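You operate a simulated robot arm through the tools that you are given. There is no shell and no other tool.

You run a simulated robot arm. Do the job below in one go: nothing can be reset, and whatever is moved stays where it is left.

Task
Tip the strainer's swarf into the swarf tub, then set it back.
Fine: slide the grate fully open; strainer into the sump well again, grate shut at the end.

The check looks at the end state, three seconds after you hand in, the way a careful person would. Anything else that was tipped, shoved, dropped, spilled or broken makes it a failure.

Robot
A 7-joint arm with a two-finger parallel gripper, fixed in place. Base frame: the origin is on the floor under the middle of its stand, x ahead of it, y to its left, z up; the work surface is at about z = 0.62. Units: m, degrees, N and s.
With the tool pointing down near the work surface it reaches from about 0.2 to 0.66 m from the base axis. Its first joint turns from -66.0 to 66.0 degrees. Payload 1.57 kg.
The TCP is the grasp point between the finger pads, 0.03 m short of the fingertips. In the tool frame z runs along the fingers and y along their closing line. The gripper opens to 0.11 m. The fingers are 0.024 m wide and 0.012 m thick; the gripper's body (0.048 by 0.112 m) begins 0.078 m behind the TCP.
Orientation is that of the tool frame in the base frame, as [roll, pitch, yaw] about the fixed x, y, z axes, in that order (R = Rz(yaw) Ry(pitch) Rx(roll)). With the fingers straight down and closing along the base's y, the tool's x points along the base's -x, its y along +y and its z along -z.

Tools
- The arm moves only by the tool servo_tool. Its argument "plan" is a list of rows, each a list of 7 numbers: the shift along the tool's x, y, z in m, then the turn, a rotation vector about the tool's x, y, z in degrees, then the opening, from 0 (shut) to 1 (fully open). In form: [[tx, ty, tz, wx, wy, wz, jaw], ...]. A call has 1 to 20 rows; each row shifts and turns the commanded pose from where the row before left it, along the tool's axes as they then stand. A row lasts 0.2 s, in which the tool goes at most 0.05 m and 8.6 degrees; a call with a longer step from one row to the next is refused whole, and so is a gripper value outside its range. Where a pose cannot be reached the arm comes as near as it can. A force on the tool above 40 N (or 10 N above the force at the start of the call, whichever is more), or a blocked arm, ends the call early, and 0.2 s more pass. The fingers move at their own pace (about 0.108 m/s each) and stop on an object; they squeeze with about 33 N. The grip force told is the motor's: it shows also when the fingers shut on nothing. Time passes only in rows, and 0.2 s behind the last, so rows that do not move let the fingers close. It gives the time, the measured TCP pose, the force on the tool (base axes), the opening and the grip force at its end, in the units of the frame above (readings bear some noise), with the torque about the TCP (base axes, N m) and any sound that the robot's microphone picked up.
- Cameras (640 x 400 px; columns grow to the right, rows downward): "scene" is fixed at [0.1697, -0.4124, 1.405]; the picture's right is [0.52, -0.85, 0.00], its down [-0.59, -0.36, -0.72] and it looks along [0.61, 0.38, -0.69] (base axes); focal length 273 px, centre (320, 200). "wrist" rides on the gripper at [0.07, 0.016, -0.141] in the tool frame; the picture's right is [-0.23, 0.97, 0.00], its down [-0.85, -0.20, -0.48] and it looks along [-0.47, -0.11, 0.88] (tool axes); focal length 222 px, centre (320, 200). There is no depth. A picture from a camera that has moved, and an enlarged one, comes with that camera's place and axes in the base frame and with its lens. The place of the scene camera against the robot may be out by one fixed shift of up to 0.025 m in any direction.
- snapshot(camera): a new picture of that camera. It takes no simulated time.
- zoom(camera, box): a new picture of the part [left, top, right, bottom] of that camera's present view, enlarged. It takes no simulated time.
- finish_job(): hands the job in; it is judged then, once.

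Nothing tells you positions but the pictures and the camera data. Unless the task says otherwise, let go and move clear before handing in.

The tools are called by a JSON object that holds its "op" and its "data". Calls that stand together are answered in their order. servo_tool: Moves the arm, as the interface text tells. Its arguments: {"type":"object","properties":{"plan":{"type":"array"}},"required":["plan"]} The other tools are called the same way: snapshot (camera) takes a picture; zoom (camera, box) takes an enlarged picture of a part of a camera's view; finish_job () hands the job in.

At the start:

```text
time_s: 0.0
eef_pos: [0.4579, -0.0178, 1.095]
tool_rot: [180.0, -0.1, -180.0]
force: [-0.7, -0.4, 0.6]
ft_torque: [0.0, 0.0, 0.03]
width: 0.1099
grasp_force: 0.0
```

scene: 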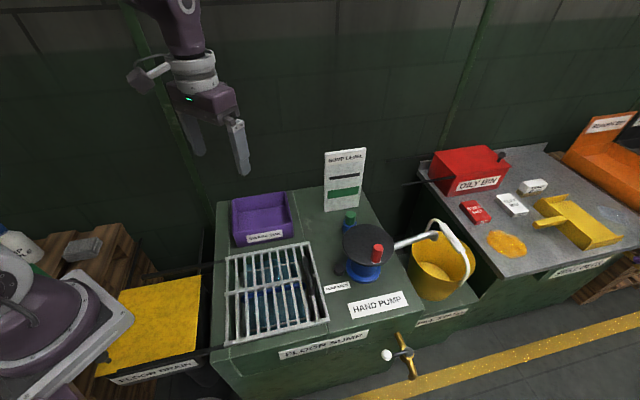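
wrist: 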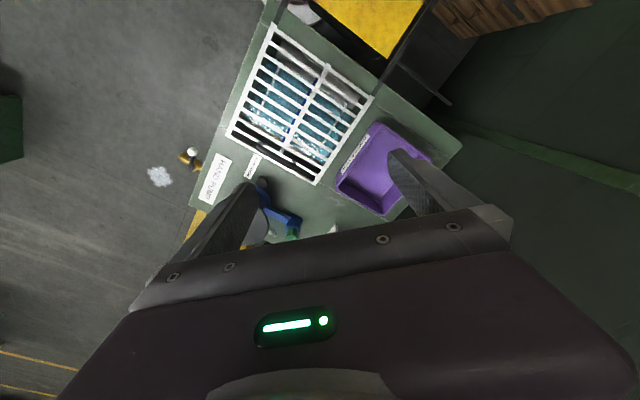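

I see a green sump cabinet with a white grate, a purple tub behind it, a hand pump, a yellow bucket and a bench to the right. I will look closer before moving anything.

{"op": "zoom", "data": {"camera": "scene", "box": [200, 170, 400, 360]}}

{"op": "zoom", "data": {"camera": "wrist", "box": [180, 0, 480, 240]}}

{"op": "zoom", "data": {"camera": "scene", "box": [0, 200, 220, 400]}}

{"op": "zoom", "data": {"camera": "scene", "box": [380, 90, 640, 330]}}

```text
2.11 times, centred on (300, 265) of scene
camera zoom: at [0.1697, -0.4124, 1.405], right [0.52, -0.85, 0.0], down [-0.59, -0.36, -0.72], along [0.61, 0.38, -0.69], focal length 575 px, centre (362, 63)
```

zoom: 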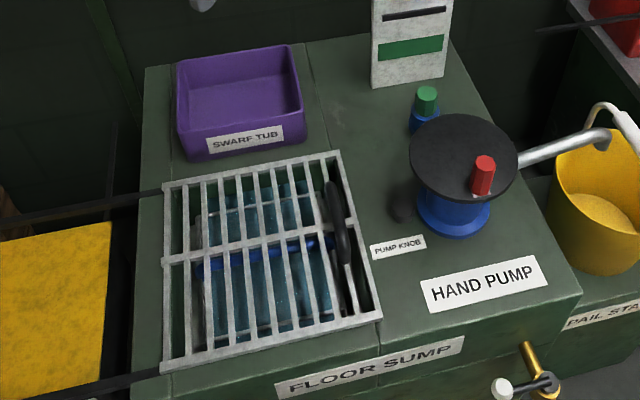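

```text
1.67 times, centred on (330, 120) of wrist
camera zoom: at [0.3879, -0.0016, 1.236], right [0.23, 0.97, 0.0], down [0.85, -0.2, 0.48], along [0.47, -0.11, -0.88], focal length 370 px, centre (303, 333)
```

zoom: 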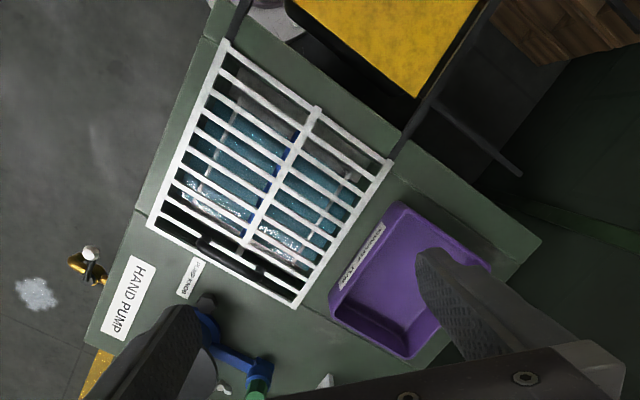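

```text
2.00 times, centred on (110, 300) of scene
camera zoom: at [0.1697, -0.4124, 1.405], right [0.52, -0.85, 0.0], down [-0.59, -0.36, -0.72], along [0.61, 0.38, -0.69], focal length 546 px, centre (740, 0)
```

zoom: 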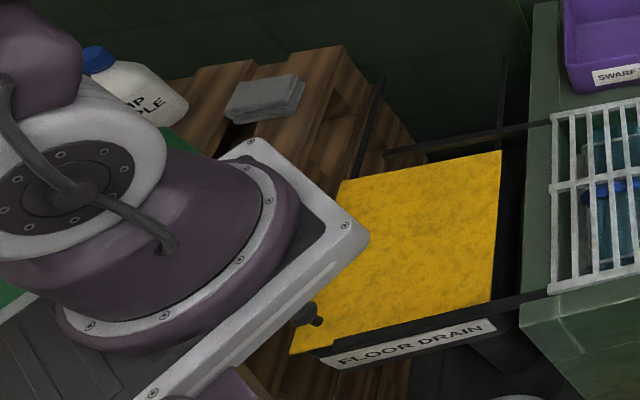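

```text
1.67 times, centred on (510, 210) of scene
camera zoom: at [0.1697, -0.4124, 1.405], right [0.52, -0.85, 0.0], down [-0.59, -0.36, -0.72], along [0.61, 0.38, -0.69], focal length 455 px, centre (3, 183)
```

zoom: 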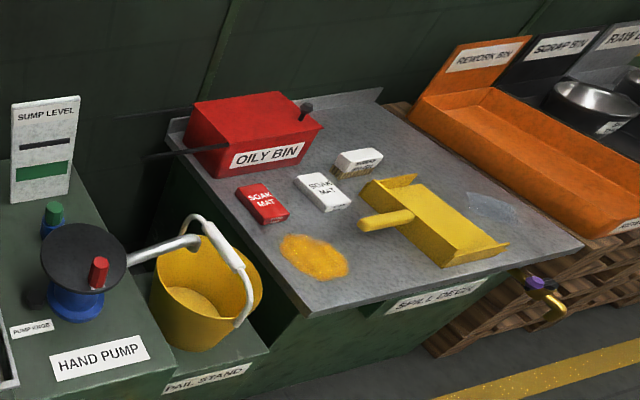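

The grate is about a 0.27 m square turned 45°, centred near (0.46, -0.08). It slides on black rails toward the floor-drain side (-x, +y), and its black handle is near (0.54, -0.15). I will turn the tool 45° so the fingers close along the slide direction, and come down for a closer look.

{"op": "servo_tool", "data": {"plan": [[0, 0, 0, 0, 0, -7.5, 1], [0, 0, 0, 0, 0, -7.5, 1], [0, 0, 0, 0, 0, -7.5, 1], [0, 0, 0, 0, 0, -7.5, 1], [0, 0, 0, 0, 0, -7.5, 1], [0, 0, 0, 0, 0, -7.5, 1], [0.0115, -0.01325, 0.0306, 0, 0, 0, 0.5], [0.0115, -0.01325, 0.0306, 0, 0, 0, 0.5], [0.0115, -0.01325, 0.0306, 0, 0, 0, 0.5], [0.0115, -0.01325, 0.0306, 0, 0, 0, 0.5], [0.0115, -0.01325, 0.0306, 0, 0, 0, 0.5], [0.0115, -0.01325, 0.0306, 0, 0, 0, 0.5], [0.0115, -0.01325, 0.0306, 0, 0, 0, 0.5], [0.0115, -0.01325, 0.0306, 0, 0, 0, 0.5]]}}

{"op": "snapshot", "data": {"camera": "wrist"}}

{"op": "snapshot", "data": {"camera": "scene"}}

```text
time_s: 3.0
eef_pos: [0.4673, -0.1553, 0.8509]
tool_rot: [-179.9, 0.0, -135.1]
force: [-0.5, -0.5, -0.1]
ft_torque: [0.02, 0.05, -0.01]
width: 0.0552
grasp_force: 0.0
```

```text
taken
camera wrist: at [0.4063, -0.1942, 0.9908], right [-0.53, 0.85, 0.0], down [0.74, 0.46, 0.48], along [0.41, 0.25, -0.88], focal length 222 px, centre (320, 200)
```

wrist: 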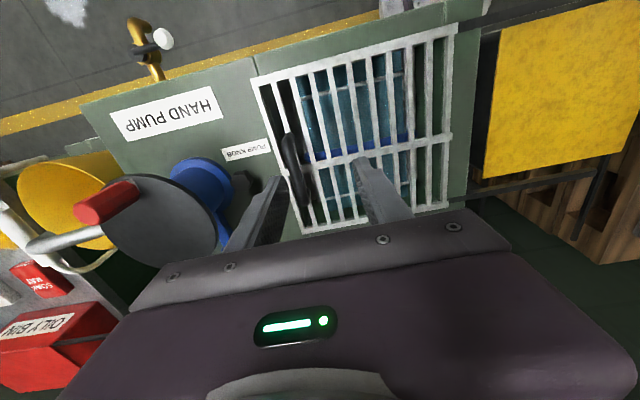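

```text
taken
```

scene: 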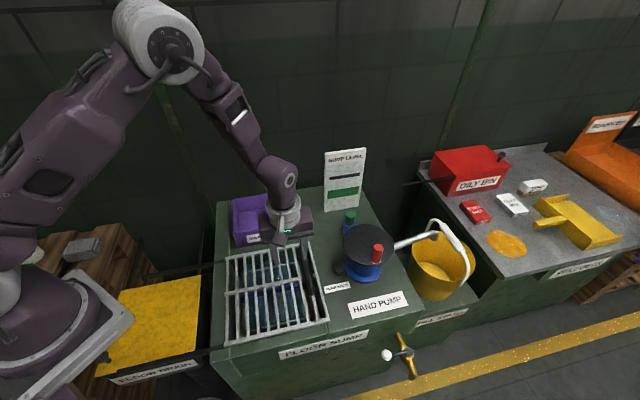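

{"op": "zoom", "data": {"camera": "wrist", "box": [220, 20, 480, 240]}}

{"op": "zoom", "data": {"camera": "scene", "box": [220, 230, 340, 350]}}

```text
1.82 times, centred on (350, 130) of wrist
camera zoom: at [0.4063, -0.1942, 0.9908], right [-0.53, 0.85, 0.0], down [0.74, 0.46, 0.48], along [0.41, 0.25, -0.88], focal length 404 px, centre (266, 327)
```

zoom: 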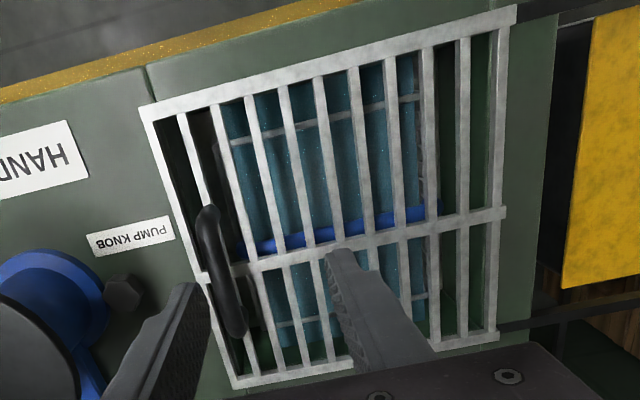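

```text
3.33 times, centred on (280, 290) of scene
camera zoom: at [0.1697, -0.4123, 1.405], right [0.52, -0.85, 0.0], down [-0.59, -0.36, -0.72], along [0.61, 0.38, -0.69], focal length 910 px, centre (453, -100)
```

zoom: 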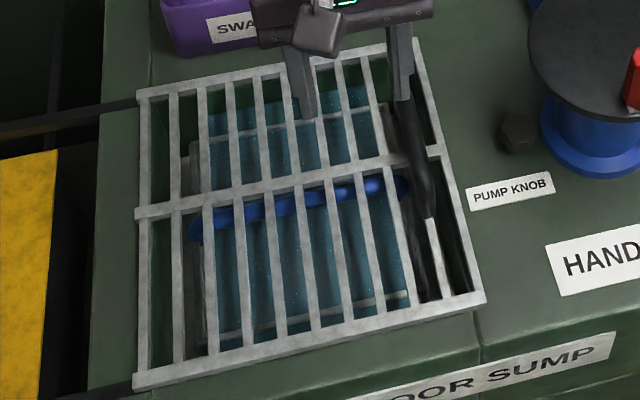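

The black pull sits near (0.538, -0.159, 0.66), running along the (0.71, 0.71) direction. I will move above it, staying high enough to check alignment.

{"op": "servo_tool", "data": {"plan": [[-0.01185, -0.01325, 0.03, 0, 0, 0, 0.5], [-0.01185, -0.01325, 0.03, 0, 0, 0, 0.5], [-0.01185, -0.01325, 0.03, 0, 0, 0, 0.5], [-0.01185, -0.01325, 0.03, 0, 0, 0, 0.5], [0, 0, 0, 0, 0, 0, 0.5]]}}

{"op": "snapshot", "data": {"camera": "wrist"}}

{"op": "zoom", "data": {"camera": "scene", "box": [260, 190, 380, 310]}}

```text
time_s: 4.2
eef_pos: [0.5376, -0.1596, 0.7259]
tool_rot: [-180.0, 0.0, -135.1]
force: [-0.5, 0.6, -1.0]
ft_torque: [0.01, -0.01, 0.07]
width: 0.0551
grasp_force: 0.0
```

```text
taken
camera wrist: at [0.4773, -0.1968, 0.8695], right [-0.53, 0.85, 0.0], down [0.75, 0.46, 0.48], along [0.41, 0.25, -0.88], focal length 222 px, centre (320, 200)
```

wrist: 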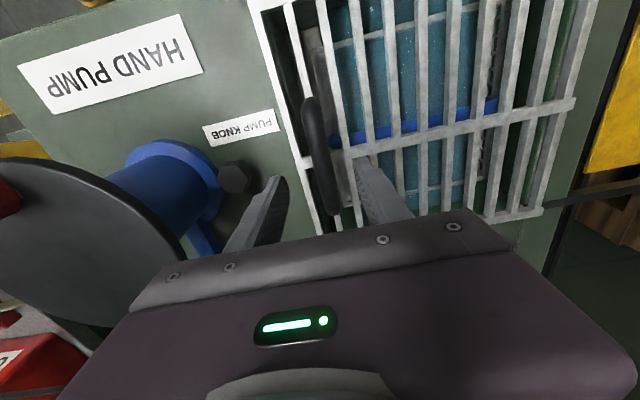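

```text
3.33 times, centred on (320, 250) of scene
camera zoom: at [0.1697, -0.4124, 1.405], right [0.52, -0.85, 0.0], down [-0.59, -0.36, -0.72], along [0.61, 0.38, -0.69], focal length 910 px, centre (320, 33)
```

zoom: 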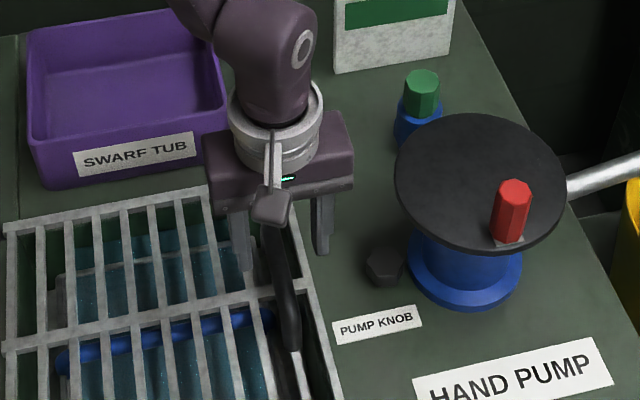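

The tool is above the pull and well centred on it. I will come down slowly with the fingers straddling it.

{"op": "servo_tool", "data": {"plan": [[0, -0.003, 0.02, 0, 0, 0, 0.5], [0, 0, 0.02, 0, 0, 0, 0.5], [0, 0, 0.012, 0, 0, 0, 0.5], [0, 0, 0, 0, 0, 0, 0.5]]}}

{"op": "zoom", "data": {"camera": "wrist", "box": [220, 60, 440, 240]}}

{"op": "zoom", "data": {"camera": "scene", "box": [270, 220, 350, 300]}}

```text
time_s: 5.2
eef_pos: [0.5403, -0.1635, 0.6764]
tool_rot: [-180.0, -0.1, -135.0]
force: [-0.6, 0.2, -0.3]
ft_torque: [-0.01, 0.01, 0.0]
width: 0.0551
grasp_force: 0.0
```

```text
2.22 times, centred on (330, 150) of wrist
camera zoom: at [0.48, -0.2, 0.8186], right [-0.53, 0.85, 0.0], down [0.75, 0.46, 0.48], along [0.41, 0.25, -0.88], focal length 494 px, centre (298, 311)
```

zoom: 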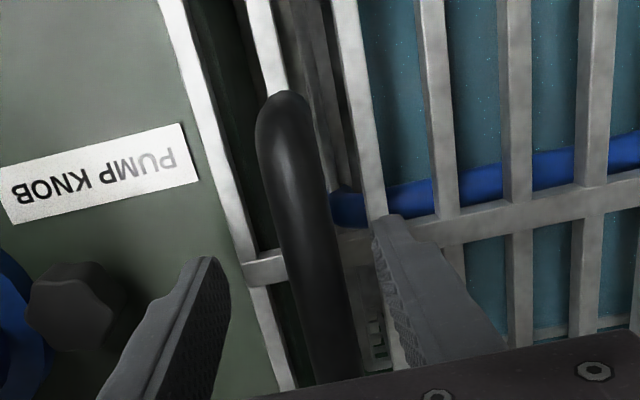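

```text
5.00 times, centred on (310, 260) of scene
camera zoom: at [0.1697, -0.4124, 1.405], right [0.52, -0.85, 0.0], down [-0.59, -0.36, -0.72], along [0.61, 0.38, -0.69], focal length 1365 px, centre (370, -100)
```

zoom: 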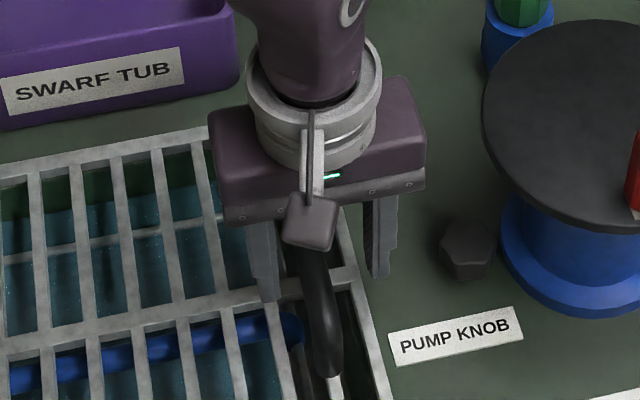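

The fingers straddle the pull and touch nothing. I will go down a little more and close gently to see whether I have a grip.

{"op": "servo_tool", "data": {"plan": [[0, 0, 0.004, 0, 0, 0, 0.5], [0, 0, 0.004, 0, 0, 0, 0.5], [0, 0, 0, 0, 0, 0, 0.5]]}}

{"op": "zoom", "data": {"camera": "wrist", "box": [220, 60, 440, 240]}}

```text
time_s: 6.0
eef_pos: [0.5397, -0.1627, 0.6681]
tool_rot: [-180.0, -0.1, -135.0]
force: [-0.5, 0.1, 0.3]
ft_torque: [-0.03, -0.01, 0.0]
width: 0.055
grasp_force: 0.1
```

```text
2.22 times, centred on (330, 150) of wrist
camera zoom: at [0.4793, -0.2008, 0.8112], right [-0.53, 0.85, 0.0], down [0.75, 0.46, 0.48], along [0.41, 0.25, -0.88], focal length 494 px, centre (298, 311)
```

zoom: 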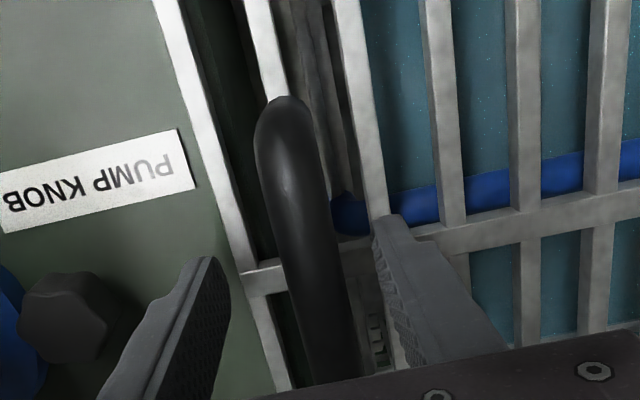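

{"op": "servo_tool", "data": {"plan": [[0, 0, 0, 0, 0, 0, 0.35], [0, 0, 0, 0, 0, 0, 0.2], [0, 0, 0, 0, 0, 0, 0.1], [0, 0, 0, 0, 0, 0, 0.0], [0, 0, 0, 0, 0, 0, 0.0]]}}

{"op": "zoom", "data": {"camera": "wrist", "box": [220, 60, 440, 240]}}

{"op": "zoom", "data": {"camera": "scene", "box": [270, 220, 350, 300]}}

```text
time_s: 7.0
eef_pos: [0.5353, -0.1585, 0.6688]
tool_rot: [179.1, -0.2, -135.0]
force: [-12.0, 10.7, 18.0]
ft_torque: [-0.21, 0.26, -0.12]
width: 0.0175
grasp_force: 32.3
stopped in row 5: the force on the tool passed its limit at 47 N (the readings are from after the stop); the commanded pose is now the measured one
```

```text
2.22 times, centred on (330, 150) of wrist
camera zoom: at [0.4765, -0.1969, 0.8105], right [-0.53, 0.85, 0.01], down [0.75, 0.46, 0.47], along [0.39, 0.26, -0.88], focal length 494 px, centre (298, 311)
```

zoom: 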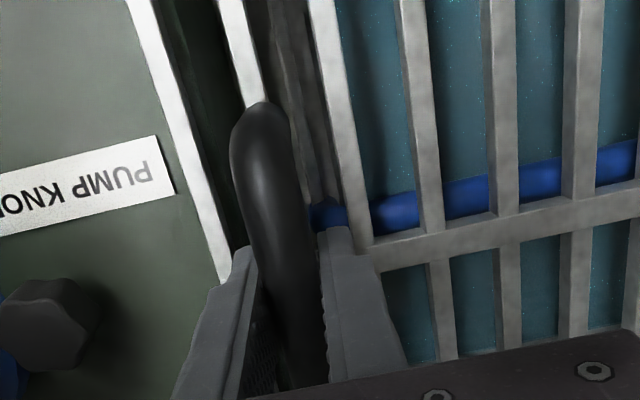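

```text
5.00 times, centred on (310, 260) of scene
camera zoom: at [0.1692, -0.4121, 1.4052], right [0.52, -0.85, 0.0], down [-0.59, -0.36, -0.72], along [0.62, 0.38, -0.69], focal length 1365 px, centre (370, -100)
```

zoom: 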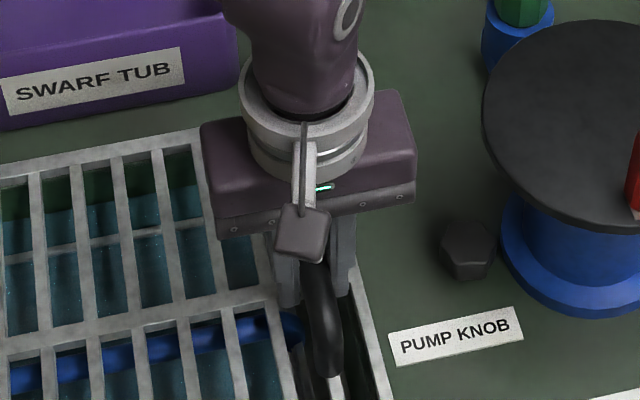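

I have the pull, with a width of 17.5 mm, and the force stop came from centring on the bar. I will level the tool's small tilt, then test a short slide toward the drain side (tool +y).

{"op": "servo_tool", "data": {"plan": [[0, 0, 0, 0.8, 0, 0, 0.0], [0, 0, 0, 0, 0, 0, 0.0], [0, 0.005, 0, 0, 0, 0, 0.0], [0, 0.01, 0, 0, 0, 0, 0.0], [0, 0.01, 0, 0, 0, 0, 0.0]]}}

{"op": "snapshot", "data": {"camera": "scene"}}

```text
time_s: 8.2
eef_pos: [0.5179, -0.1414, 0.6682]
tool_rot: [-179.9, -0.2, -135.0]
force: [1.3, -0.2, -18.4]
ft_torque: [0.48, -0.52, 0.01]
width: 0.0177
grasp_force: 32.7
```

```text
taken
```

scene: 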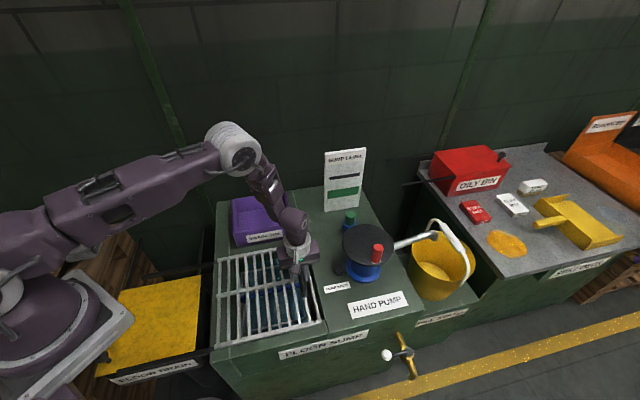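

The grate is sliding freely. I will keep going in moderate steps and watch the force.

{"op": "servo_tool", "data": {"plan": [[0, 0.01, 0.0006, 0, 0, 0, 0.0], [0, 0.015, 0, 0, 0, 0, 0.0], [0, 0.015, 0, 0, 0, 0, 0.0], [0, 0.015, 0, 0, 0, 0, 0.0], [0, 0.015, 0, 0, 0, 0, 0.0], [0, 0.015, 0, 0, 0, 0, 0.0], [0, 0.015, 0, 0, 0, 0, 0.0], [0, 0.015, 0, 0, 0, 0, 0.0]]}}

{"op": "snapshot", "data": {"camera": "scene"}}

{"op": "snapshot", "data": {"camera": "wrist"}}

```text
time_s: 10.0
eef_pos: [0.4368, -0.0606, 0.668]
tool_rot: [-179.9, -0.1, -134.9]
force: [8.3, 7.3, 7.9]
ft_torque: [-0.31, 0.47, -0.05]
width: 0.0175
grasp_force: 32.3
```

```text
taken
```

scene: 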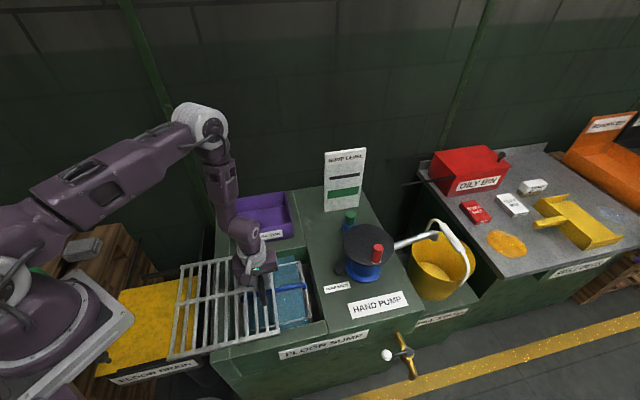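

```text
taken
camera wrist: at [0.3761, -0.0975, 0.8091], right [-0.53, 0.85, 0.0], down [0.75, 0.47, 0.48], along [0.41, 0.25, -0.88], focal length 222 px, centre (320, 200)
```

wrist: 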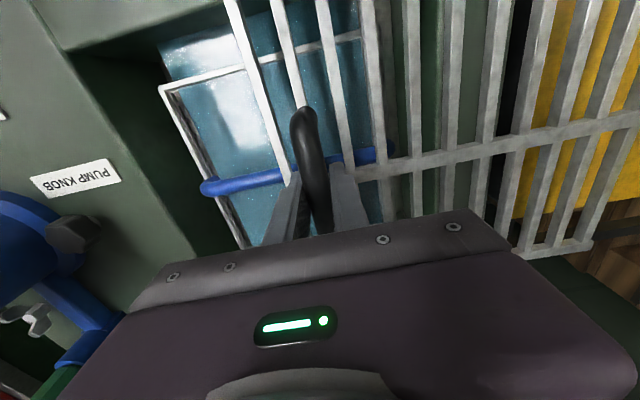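

The grate is about half open, with a small side force. I will nudge it sideways and continue to the stop.

{"op": "servo_tool", "data": {"plan": [[-0.001, 0.015, 0, 0, 0, 0, 0.0], [0, 0.015, 0, 0, 0, 0, 0.0], [0, 0.015, 0, 0, 0, 0, 0.0], [-0.0005, 0.015, 0, 0, 0, 0, 0.0], [0, 0.015, 0, 0, 0, 0, 0.0]]}}

{"op": "snapshot", "data": {"camera": "scene"}}

{"op": "snapshot", "data": {"camera": "wrist"}}

```text
time_s: 11.2
eef_pos: [0.3849, -0.0081, 0.6674]
tool_rot: [-179.9, -0.2, -135.0]
force: [-0.4, -2.2, 16.5]
ft_torque: [-0.53, 0.55, 0.06]
width: 0.0177
grasp_force: 32.7
```

```text
taken
```

scene: 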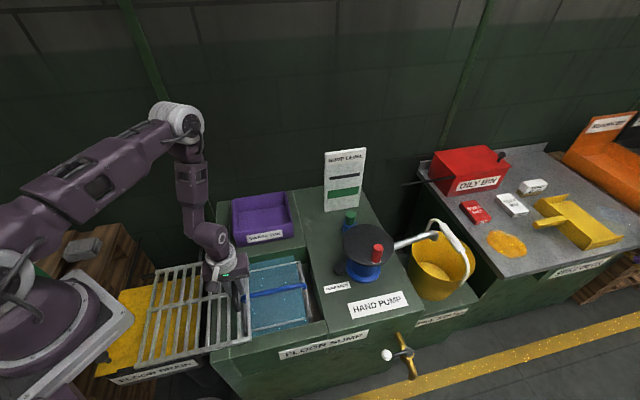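

```text
taken
camera wrist: at [0.3238, -0.0444, 0.8093], right [-0.53, 0.85, 0.0], down [0.75, 0.47, 0.47], along [0.4, 0.25, -0.88], focal length 222 px, centre (320, 200)
```

wrist: 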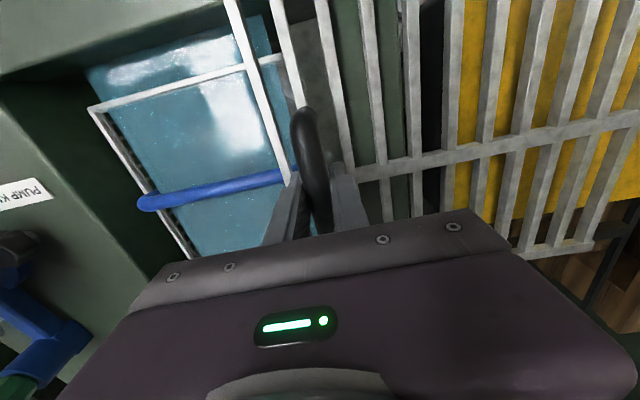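

It's still sliding freely and the well is nearly uncovered. I will continue toward the stop.

{"op": "servo_tool", "data": {"plan": [[0, 0.012, -0.0004, 0, 0, 0, 0.0], [0, 0.012, 0, 0, 0, 0, 0.0], [0, 0.012, 0, 0, 0, 0, 0.0], [0, 0.012, 0, 0, 0, 0, 0.0], [0, 0.012, 0, 0, 0, 0, 0.0]]}}

{"op": "snapshot", "data": {"camera": "scene"}}

```text
time_s: 12.4
eef_pos: [0.3502, 0.0271, 0.6664]
tool_rot: [-178.8, -0.1, -135.4]
force: [2.0, -5.5, -6.1]
ft_torque: [-0.04, 0.01, 0.61]
width: 0.0179
grasp_force: 32.5
stopped in row 5: the force on the tool passed its limit at 54 N (the readings are from after the stop); the commanded pose is now the measured one
```

```text
taken
```

scene: 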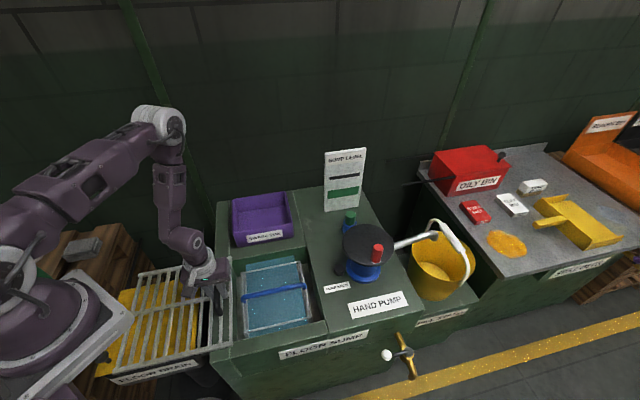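

The grate hit its stop after about 0.262 m of travel. I will check that the well is clear.

{"op": "zoom", "data": {"camera": "scene", "box": [200, 230, 340, 350]}}

{"op": "zoom", "data": {"camera": "scene", "box": [90, 240, 240, 390]}}

{"op": "snapshot", "data": {"camera": "wrist"}}

```text
3.33 times, centred on (270, 290) of scene
camera zoom: at [0.1698, -0.4124, 1.4049], right [0.52, -0.85, 0.0], down [-0.59, -0.36, -0.72], along [0.61, 0.38, -0.69], focal length 910 px, centre (487, -100)
```

zoom: 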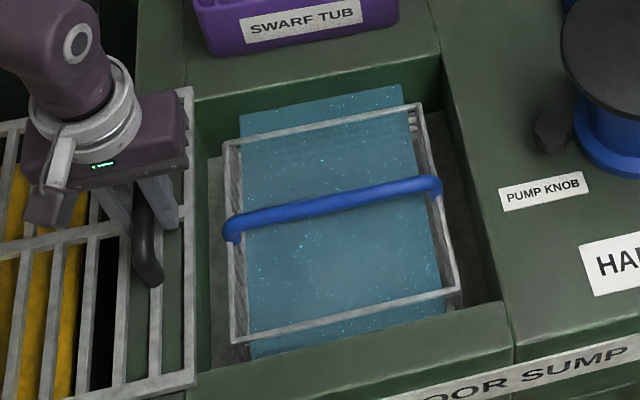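

```text
2.67 times, centred on (165, 315) of scene
camera zoom: at [0.1698, -0.4124, 1.4049], right [0.52, -0.85, 0.0], down [-0.59, -0.36, -0.72], along [0.61, 0.38, -0.69], focal length 728 px, centre (733, -107)
```

zoom: 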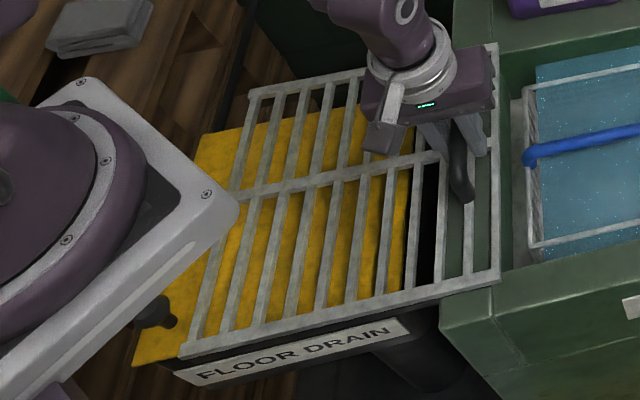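

```text
taken
camera wrist: at [0.287, -0.0082, 0.808], right [-0.52, 0.85, -0.02], down [0.74, 0.47, 0.48], along [0.42, 0.24, -0.88], focal length 222 px, centre (320, 200)
```

wrist: 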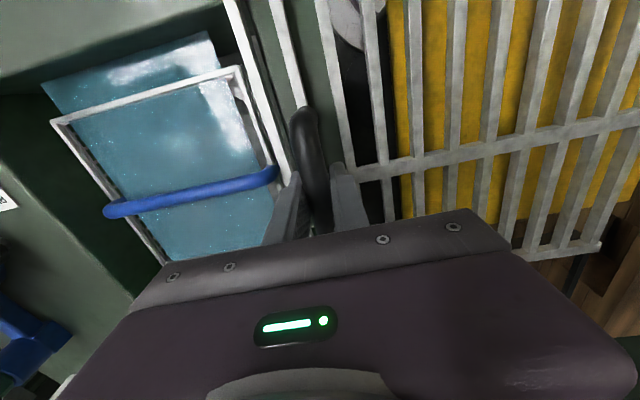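

The grate is fully open and the well is exposed. The grey strainer frame has a blue bail running along the slide direction. I will let go of the pull, rise, and swing over for a good view.

{"op": "servo_tool", "data": {"plan": [[0, 0, 0, 0, 0, 0, 0.2], [0, 0, 0, 0, 0, 0, 0.4], [0, 0, 0, 0, 0, 0, 0.45], [0, 0, -0.02, 0, 0, 0, 0.45], [0, 0, -0.04, 0, 0, 0, 0.45], [0, 0, -0.04, 0, 0, 0, 0.45], [0, 0, -0.04, 0, 0, 0, 0.45], [0, 0, -0.04, 0, 0, 0, 0.45], [0, 0, -0.04, -1.2, 0, 0, 0.45]]}}

{"op": "snapshot", "data": {"camera": "scene"}}

{"op": "snapshot", "data": {"camera": "wrist"}}

```text
time_s: 14.4
eef_pos: [0.3463, 0.0332, 0.8865]
tool_rot: [179.8, -0.1, -135.4]
force: [-0.2, 0.1, 0.0]
ft_torque: [0.03, -0.04, 0.01]
width: 0.0496
grasp_force: 0.1
```

```text
taken
```

scene: 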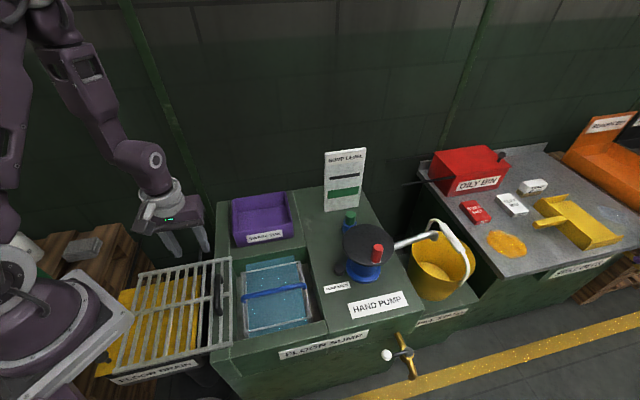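

```text
taken
camera wrist: at [0.2858, -0.0046, 1.0297], right [-0.52, 0.85, 0.0], down [0.75, 0.46, 0.48], along [0.41, 0.25, -0.88], focal length 222 px, centre (320, 200)
```

wrist: 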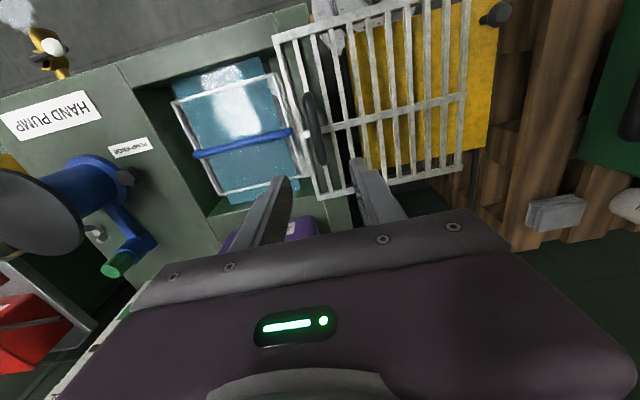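

Next I will turn the tool 90° so the fingers will close across the bail. This also gives a different view of the well and tub.

{"op": "servo_tool", "data": {"plan": [[0, 0, 0, 0, 0, 8.2, 0.45], [0, 0, 0, 0, 0, 8.2, 0.45], [0, 0, 0, 0, 0, 8.2, 0.45], [0, 0, 0, 0, 0, 8.2, 0.45], [0, 0, 0, 0, 0, 8.2, 0.45], [0, 0, 0, 0, 0, 8.2, 0.45], [0, 0, 0, 0, 0, 8.2, 0.45], [0, 0, 0, 0, 0, 8.2, 0.45], [0, 0, 0, 0, 0, 8.2, 0.45], [0, 0, 0, 0, 0, 8.2, 0.45], [0, 0, 0, 0, 0, 8.0, 0.45], [0, 0, 0, 0, 0, 0, 0.45]]}}

{"op": "snapshot", "data": {"camera": "wrist"}}

{"op": "zoom", "data": {"camera": "scene", "box": [210, 170, 350, 350]}}

```text
time_s: 17.0
eef_pos: [0.3461, 0.0308, 0.8875]
tool_rot: [-179.9, -0.2, 134.5]
force: [-0.5, -0.4, -0.2]
ft_torque: [-0.02, -0.01, -0.01]
width: 0.0494
grasp_force: 0.0
```

```text
taken
camera wrist: at [0.3098, 0.0919, 1.0286], right [0.85, 0.52, 0.0], down [0.46, -0.75, 0.48], along [0.25, -0.41, -0.88], focal length 222 px, centre (320, 200)
```

wrist: 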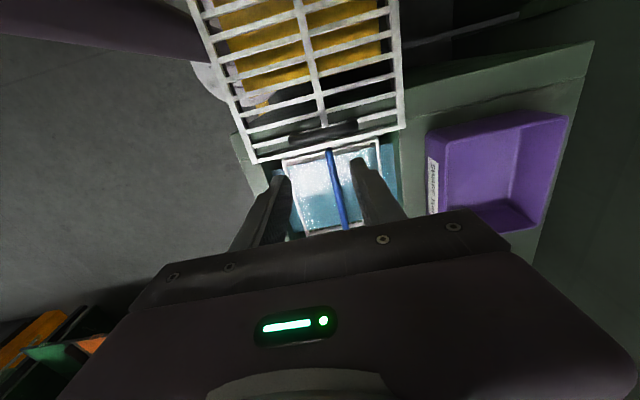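

```text
2.22 times, centred on (280, 260) of scene
camera zoom: at [0.1697, -0.4124, 1.405], right [0.52, -0.85, 0.0], down [-0.59, -0.36, -0.72], along [0.61, 0.38, -0.69], focal length 606 px, centre (409, 67)
```

zoom: 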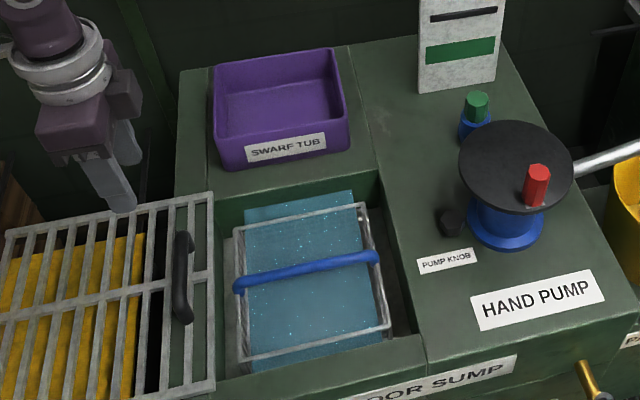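

{"op": "zoom", "data": {"camera": "wrist", "box": [230, 110, 590, 250]}}

{"op": "zoom", "data": {"camera": "wrist", "box": [250, 120, 420, 240]}}

{"op": "zoom", "data": {"camera": "scene", "box": [230, 250, 320, 340]}}

```text
1.78 times, centred on (410, 180) of wrist
camera zoom: at [0.3098, 0.0919, 1.0286], right [0.85, 0.52, 0.0], down [0.46, -0.75, 0.48], along [0.25, -0.41, -0.88], focal length 395 px, centre (160, 236)
```

zoom: 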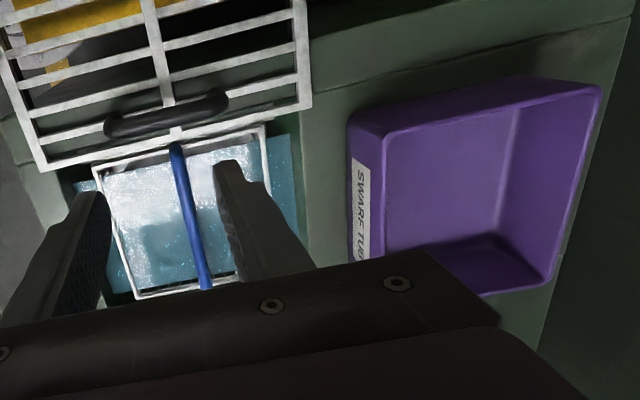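

```text
3.33 times, centred on (335, 180) of wrist
camera zoom: at [0.3098, 0.0919, 1.0286], right [0.85, 0.52, 0.0], down [0.46, -0.75, 0.48], along [0.25, -0.41, -0.88], focal length 740 px, centre (270, 267)
```

zoom: 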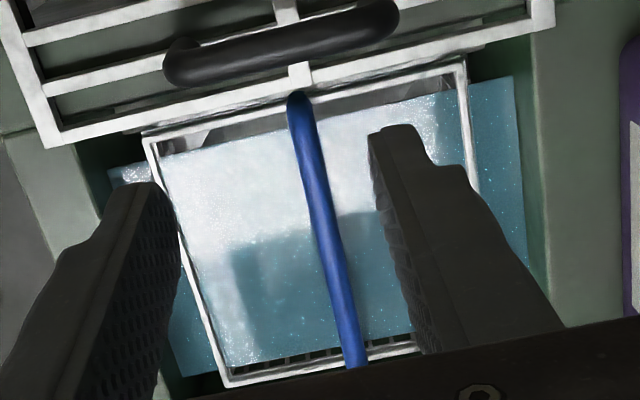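

```text
4.44 times, centred on (275, 295) of scene
camera zoom: at [0.1697, -0.4124, 1.405], right [0.52, -0.85, 0.0], down [-0.59, -0.36, -0.72], along [0.61, 0.38, -0.69], focal length 1213 px, centre (520, -222)
```

zoom: 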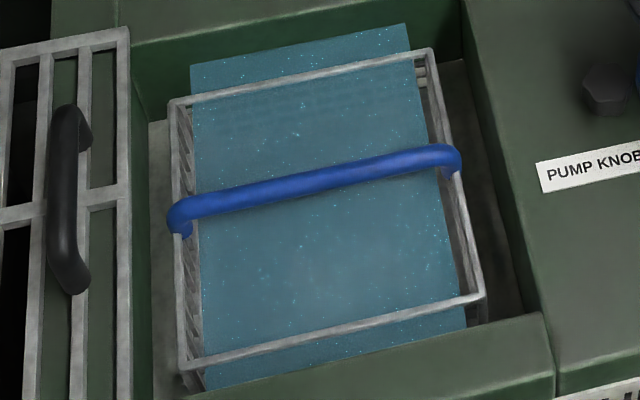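

The bail runs along the slide direction, with its centre near (0.458, -0.075) and z about 0.61. The tub centre is near (0.656, 0.122), with its rim at about 0.69. I will move above the bail and check alignment.

{"op": "servo_tool", "data": {"plan": [[0, 0, 0, 0, 0, -0.5, 0.5], [-0.0308, 0.0008, 0.0275, 0, 0, 0, 0.5], [-0.0308, 0.0008, 0.0275, 0, 0, 0, 0.5], [-0.0308, 0.0008, 0.0275, 0, 0, 0, 0.5], [-0.0308, 0.0008, 0.0275, 0, 0, 0, 0.5], [-0.0308, 0.0008, 0.0275, 0, 0, 0, 0.5], [0, 0, 0, 0, 0, 0, 0.5]]}}

{"op": "snapshot", "data": {"camera": "wrist"}}

{"op": "zoom", "data": {"camera": "scene", "box": [210, 190, 350, 350]}}

```text
time_s: 18.6
eef_pos: [0.4593, -0.075, 0.7467]
tool_rot: [-179.9, -0.2, 135.3]
force: [0.7, 0.3, 0.7]
ft_torque: [0.0, -0.01, -0.02]
width: 0.0552
grasp_force: 0.1
```

```text
taken
camera wrist: at [0.4216, -0.0142, 0.8895], right [0.85, 0.53, 0.0], down [0.47, -0.75, 0.48], along [0.25, -0.4, -0.88], focal length 222 px, centre (320, 200)
```

wrist: 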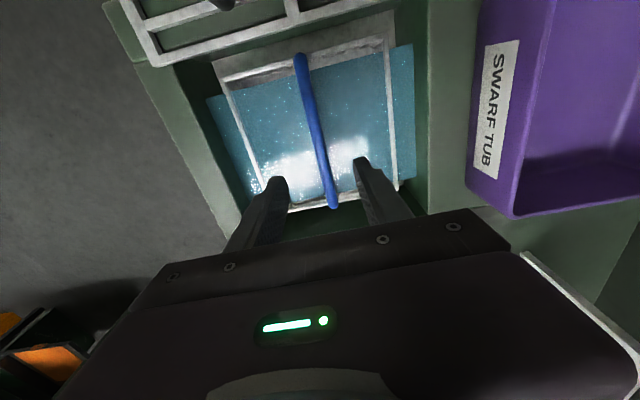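

```text
2.50 times, centred on (280, 270) of scene
camera zoom: at [0.1697, -0.4124, 1.405], right [0.52, -0.85, 0.0], down [-0.59, -0.36, -0.72], along [0.61, 0.38, -0.69], focal length 682 px, centre (420, 25)
```

zoom: 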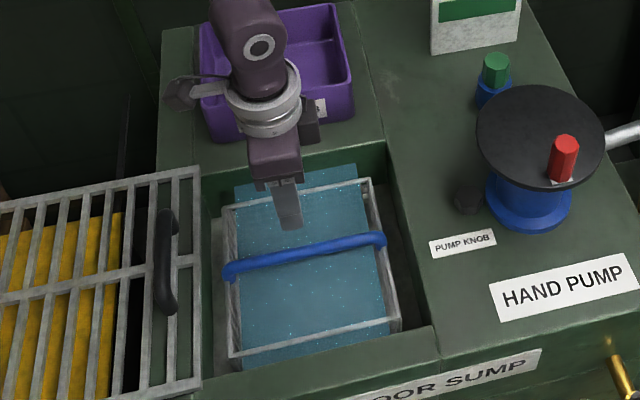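

The bail is centred between the fingers at about z = 0.60, slightly below deck level. I will descend in stages.

{"op": "servo_tool", "data": {"plan": [[0, -0.001, 0.03, 0, 0, 0, 0.5], [0, 0, 0.03, 0, 0, 0, 0.5], [0, 0, 0.03, 0, 0, 0, 0.5], [0, 0, 0.025, 0, 0, 0, 0.5], [0, 0, 0, 0, 0, 0, 0.5]]}}

{"op": "zoom", "data": {"camera": "wrist", "box": [220, 40, 440, 240]}}

{"op": "zoom", "data": {"camera": "scene", "box": [230, 230, 330, 330]}}

```text
time_s: 19.8
eef_pos: [0.458, -0.0756, 0.6313]
tool_rot: [-179.9, -0.2, 135.1]
force: [-0.6, -0.1, 0.6]
ft_torque: [-0.02, 0.0, -0.02]
width: 0.055
grasp_force: 0.1
```

```text
2.00 times, centred on (330, 140) of wrist
camera zoom: at [0.4202, -0.0146, 0.7748], right [0.85, 0.53, 0.0], down [0.47, -0.75, 0.48], along [0.25, -0.4, -0.88], focal length 444 px, centre (300, 320)
```

zoom: 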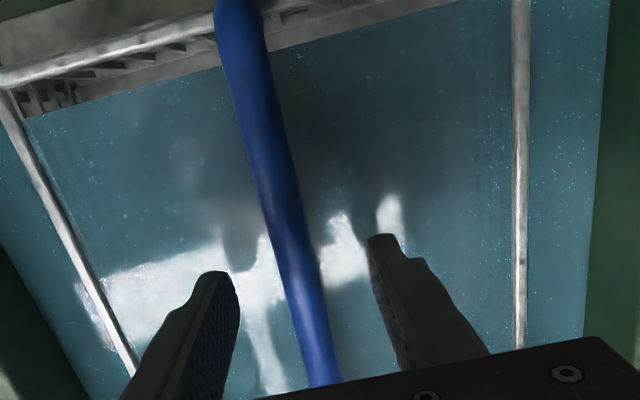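

```text
4.00 times, centred on (280, 280) of scene
camera zoom: at [0.1697, -0.4124, 1.405], right [0.52, -0.85, 0.0], down [-0.59, -0.36, -0.72], along [0.61, 0.38, -0.69], focal length 1092 px, centre (480, -120)
```

zoom: 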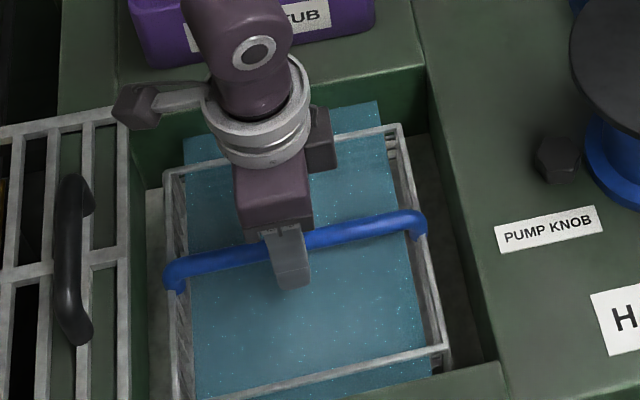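

The bail sits slightly to the -y side of centre between the fingers, by about 3 mm. I will shift, drop the last few centimetres and check before closing.

{"op": "servo_tool", "data": {"plan": [[0, -0.003, 0.01, 0, 0, 0, 0.5], [0, 0, 0.01, 0, 0, 0, 0.5], [0, 0, 0.006, 0, 0, 0, 0.5], [0, 0, 0, 0, 0, 0, 0.5]]}}

{"op": "zoom", "data": {"camera": "wrist", "box": [220, 40, 440, 240]}}

{"op": "zoom", "data": {"camera": "scene", "box": [230, 230, 330, 330]}}

```text
time_s: 20.8
eef_pos: [0.4532, -0.0777, 0.607]
tool_rot: [-180.0, -0.2, 135.1]
force: [-0.6, 0.0, -0.6]
ft_torque: [0.02, -0.03, -0.03]
width: 0.0547
grasp_force: 0.1
```

```text
2.00 times, centred on (330, 140) of wrist
camera zoom: at [0.4168, -0.0167, 0.7493], right [0.85, 0.53, 0.0], down [0.47, -0.75, 0.48], along [0.25, -0.4, -0.88], focal length 444 px, centre (300, 320)
```

zoom: 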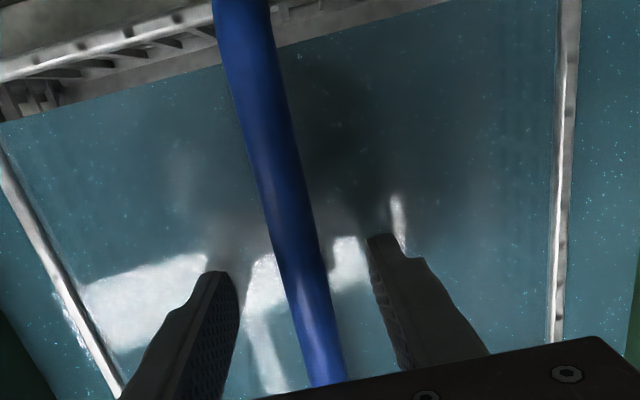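

```text
4.00 times, centred on (280, 280) of scene
camera zoom: at [0.1697, -0.4124, 1.405], right [0.52, -0.85, 0.0], down [-0.59, -0.36, -0.72], along [0.61, 0.38, -0.69], focal length 1092 px, centre (480, -120)
```

zoom: 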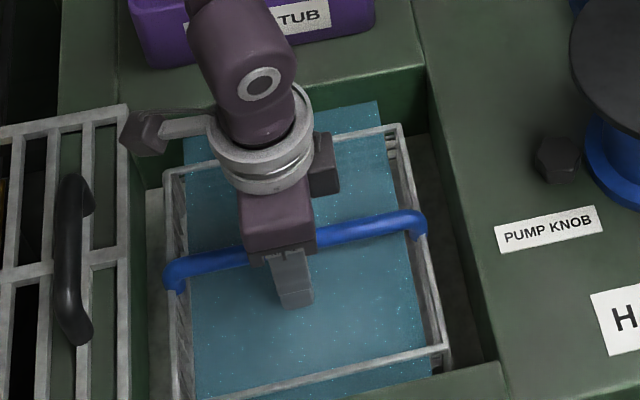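

The bail is at TCP height between the pads. Closing on it now.

{"op": "servo_tool", "data": {"plan": [[0, -0.001, 0, 0, 0, 0, 0.35], [0, 0, 0, 0, 0, 0, 0.25], [0, 0, 0, 0, 0, 0, 0.15], [0, 0, 0, 0, 0, 0, 0.0], [0, 0, 0, 0, 0, 0, 0.0]]}}

{"op": "zoom", "data": {"camera": "wrist", "box": [220, 40, 440, 240]}}

{"op": "zoom", "data": {"camera": "scene", "box": [230, 230, 330, 330]}}

```text
time_s: 22.0
eef_pos: [0.4544, -0.078, 0.6065]
tool_rot: [-180.0, -0.1, 135.1]
force: [0.9, 0.6, 1.9]
ft_torque: [0.01, 0.05, -0.02]
width: 0.0153
grasp_force: 31.6
```

```text
2.00 times, centred on (330, 140) of wrist
camera zoom: at [0.4162, -0.0178, 0.7496], right [0.85, 0.53, 0.0], down [0.47, -0.75, 0.48], along [0.25, -0.4, -0.88], focal length 444 px, centre (300, 320)
```

zoom: 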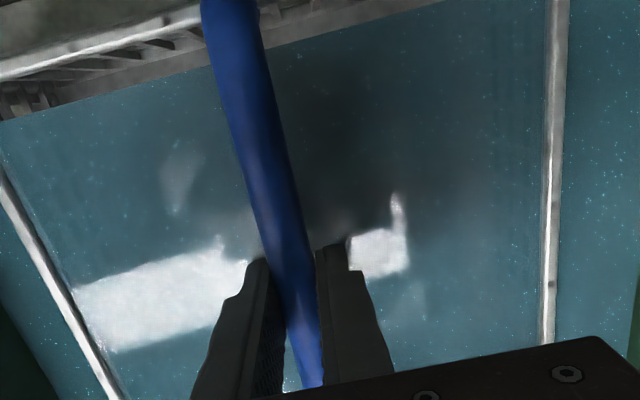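

```text
4.00 times, centred on (280, 280) of scene
camera zoom: at [0.1697, -0.4123, 1.405], right [0.52, -0.85, 0.0], down [-0.59, -0.36, -0.72], along [0.61, 0.38, -0.69], focal length 1092 px, centre (480, -120)
```

zoom: 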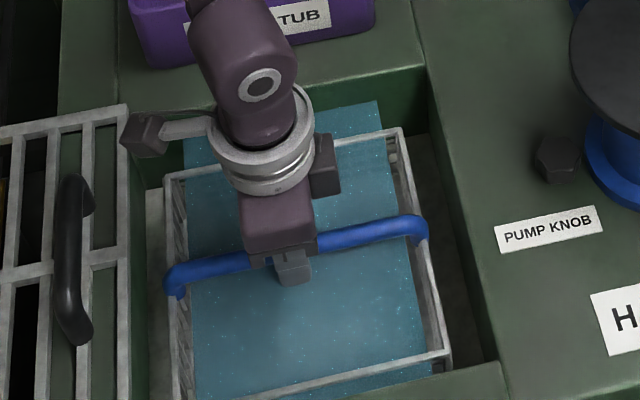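

I'm gripping the bail at 15.3 mm and record the pose (0.4544, -0.0780, 0.6065, yaw 135.1) for the return. I will lift slowly, straight up.

{"op": "servo_tool", "data": {"plan": [[0, 0, -0.005, 0, 0, 0, 0.0], [0, 0, -0.01, 0, 0, 0, 0.0], [0, 0, -0.01, 0, 0, 0, 0.0], [0, 0, -0.01, 0, 0, 0, 0.0], [0, 0, -0.01, 0, 0, 0, 0.0], [0, 0, 0, 0, 0, 0, 0.0]]}}

{"op": "snapshot", "data": {"camera": "wrist"}}

{"op": "zoom", "data": {"camera": "scene", "box": [210, 200, 350, 340]}}

```text
time_s: 23.4
eef_pos: [0.4542, -0.0768, 0.6524]
tool_rot: [-179.9, -0.2, 135.1]
force: [-0.1, 0.3, -2.6]
ft_torque: [0.05, 0.04, 0.06]
width: 0.0151
grasp_force: 31.1
```

```text
taken
camera wrist: at [0.4165, -0.0169, 0.7938], right [0.85, 0.53, 0.0], down [0.47, -0.75, 0.48], along [0.25, -0.4, -0.88], focal length 222 px, centre (320, 200)
```

wrist: 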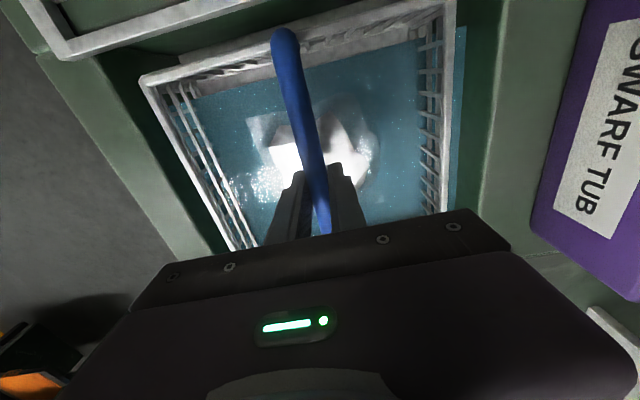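

```text
2.86 times, centred on (280, 270) of scene
camera zoom: at [0.1698, -0.4124, 1.405], right [0.52, -0.85, 0.0], down [-0.59, -0.36, -0.72], along [0.61, 0.38, -0.69], focal length 780 px, centre (434, 0)
```

zoom: 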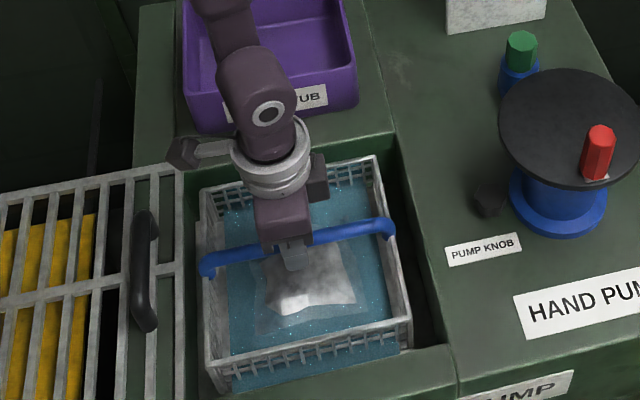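

The strainer comes up easily, weighing about 0.3 kg, with a grey swarf mound in the middle. I will lift it clear and let it drain over the well.

{"op": "servo_tool", "data": {"plan": [[0, 0, -0.015, 0, 0, 0, 0.0], [0, 0, -0.015, 0, 0, 0, 0.0], [0, 0, -0.015, 0, 0, 0, 0.0], [0, 0, -0.015, 0, 0, 0, 0.0], [0, 0, -0.015, 0, 0, 0, 0.0], [0, 0, -0.015, 0, 0, 0, 0.0], [0, 0, -0.015, 0, 0, 0, 0.0], [0, 0, -0.015, 0, 0, 0, 0.0], [0, 0, -0.015, 0, 0, 0, 0.0], [0, 0, -0.01, 0, 0, 0, 0.0], [0, 0, 0, 0, 0, 0, 0.0], [0, 0, 0, 0, 0, 0, 0.0], [0, 0, 0, 0, 0, 0, 0.0], [0, 0, 0, 0, 0, 0, 0.0], [0, 0, 0, 0, 0, 0, 0.0]]}}

{"op": "snapshot", "data": {"camera": "wrist"}}

{"op": "snapshot", "data": {"camera": "scene"}}

{"op": "zoom", "data": {"camera": "scene", "box": [200, 150, 360, 330]}}

```text
time_s: 26.6
eef_pos: [0.4548, -0.0786, 0.7977]
tool_rot: [-179.9, -0.2, 135.1]
force: [-0.3, -0.8, -3.2]
ft_torque: [0.01, 0.0, -0.02]
width: 0.0152
grasp_force: 31.4
```

```text
taken
camera wrist: at [0.4172, -0.018, 0.9398], right [0.85, 0.53, 0.0], down [0.47, -0.75, 0.48], along [0.25, -0.4, -0.88], focal length 222 px, centre (320, 200)
```

wrist: 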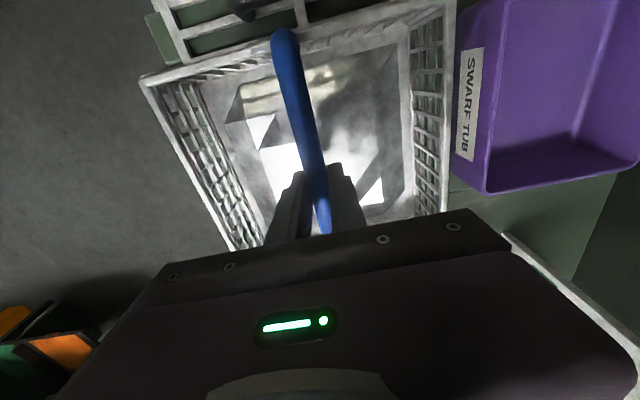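

```text
taken
```

scene: 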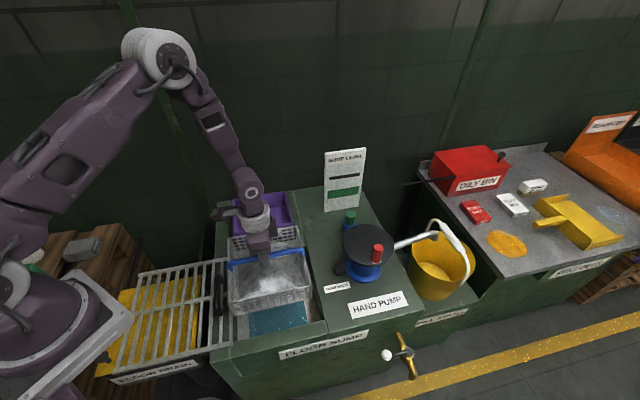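

```text
2.22 times, centred on (280, 240) of scene
camera zoom: at [0.1698, -0.4124, 1.405], right [0.52, -0.85, 0.0], down [-0.59, -0.36, -0.72], along [0.61, 0.38, -0.69], focal length 606 px, centre (409, 111)
```

zoom: 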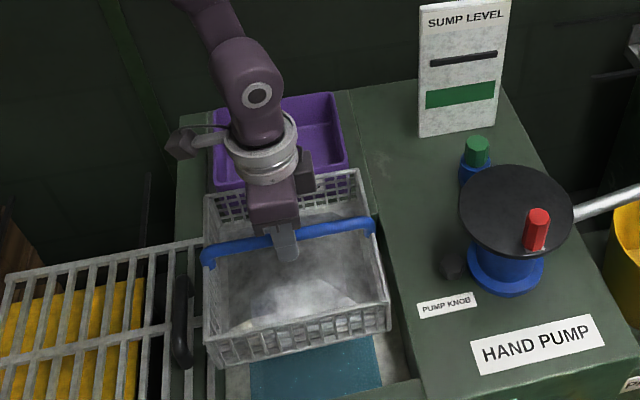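

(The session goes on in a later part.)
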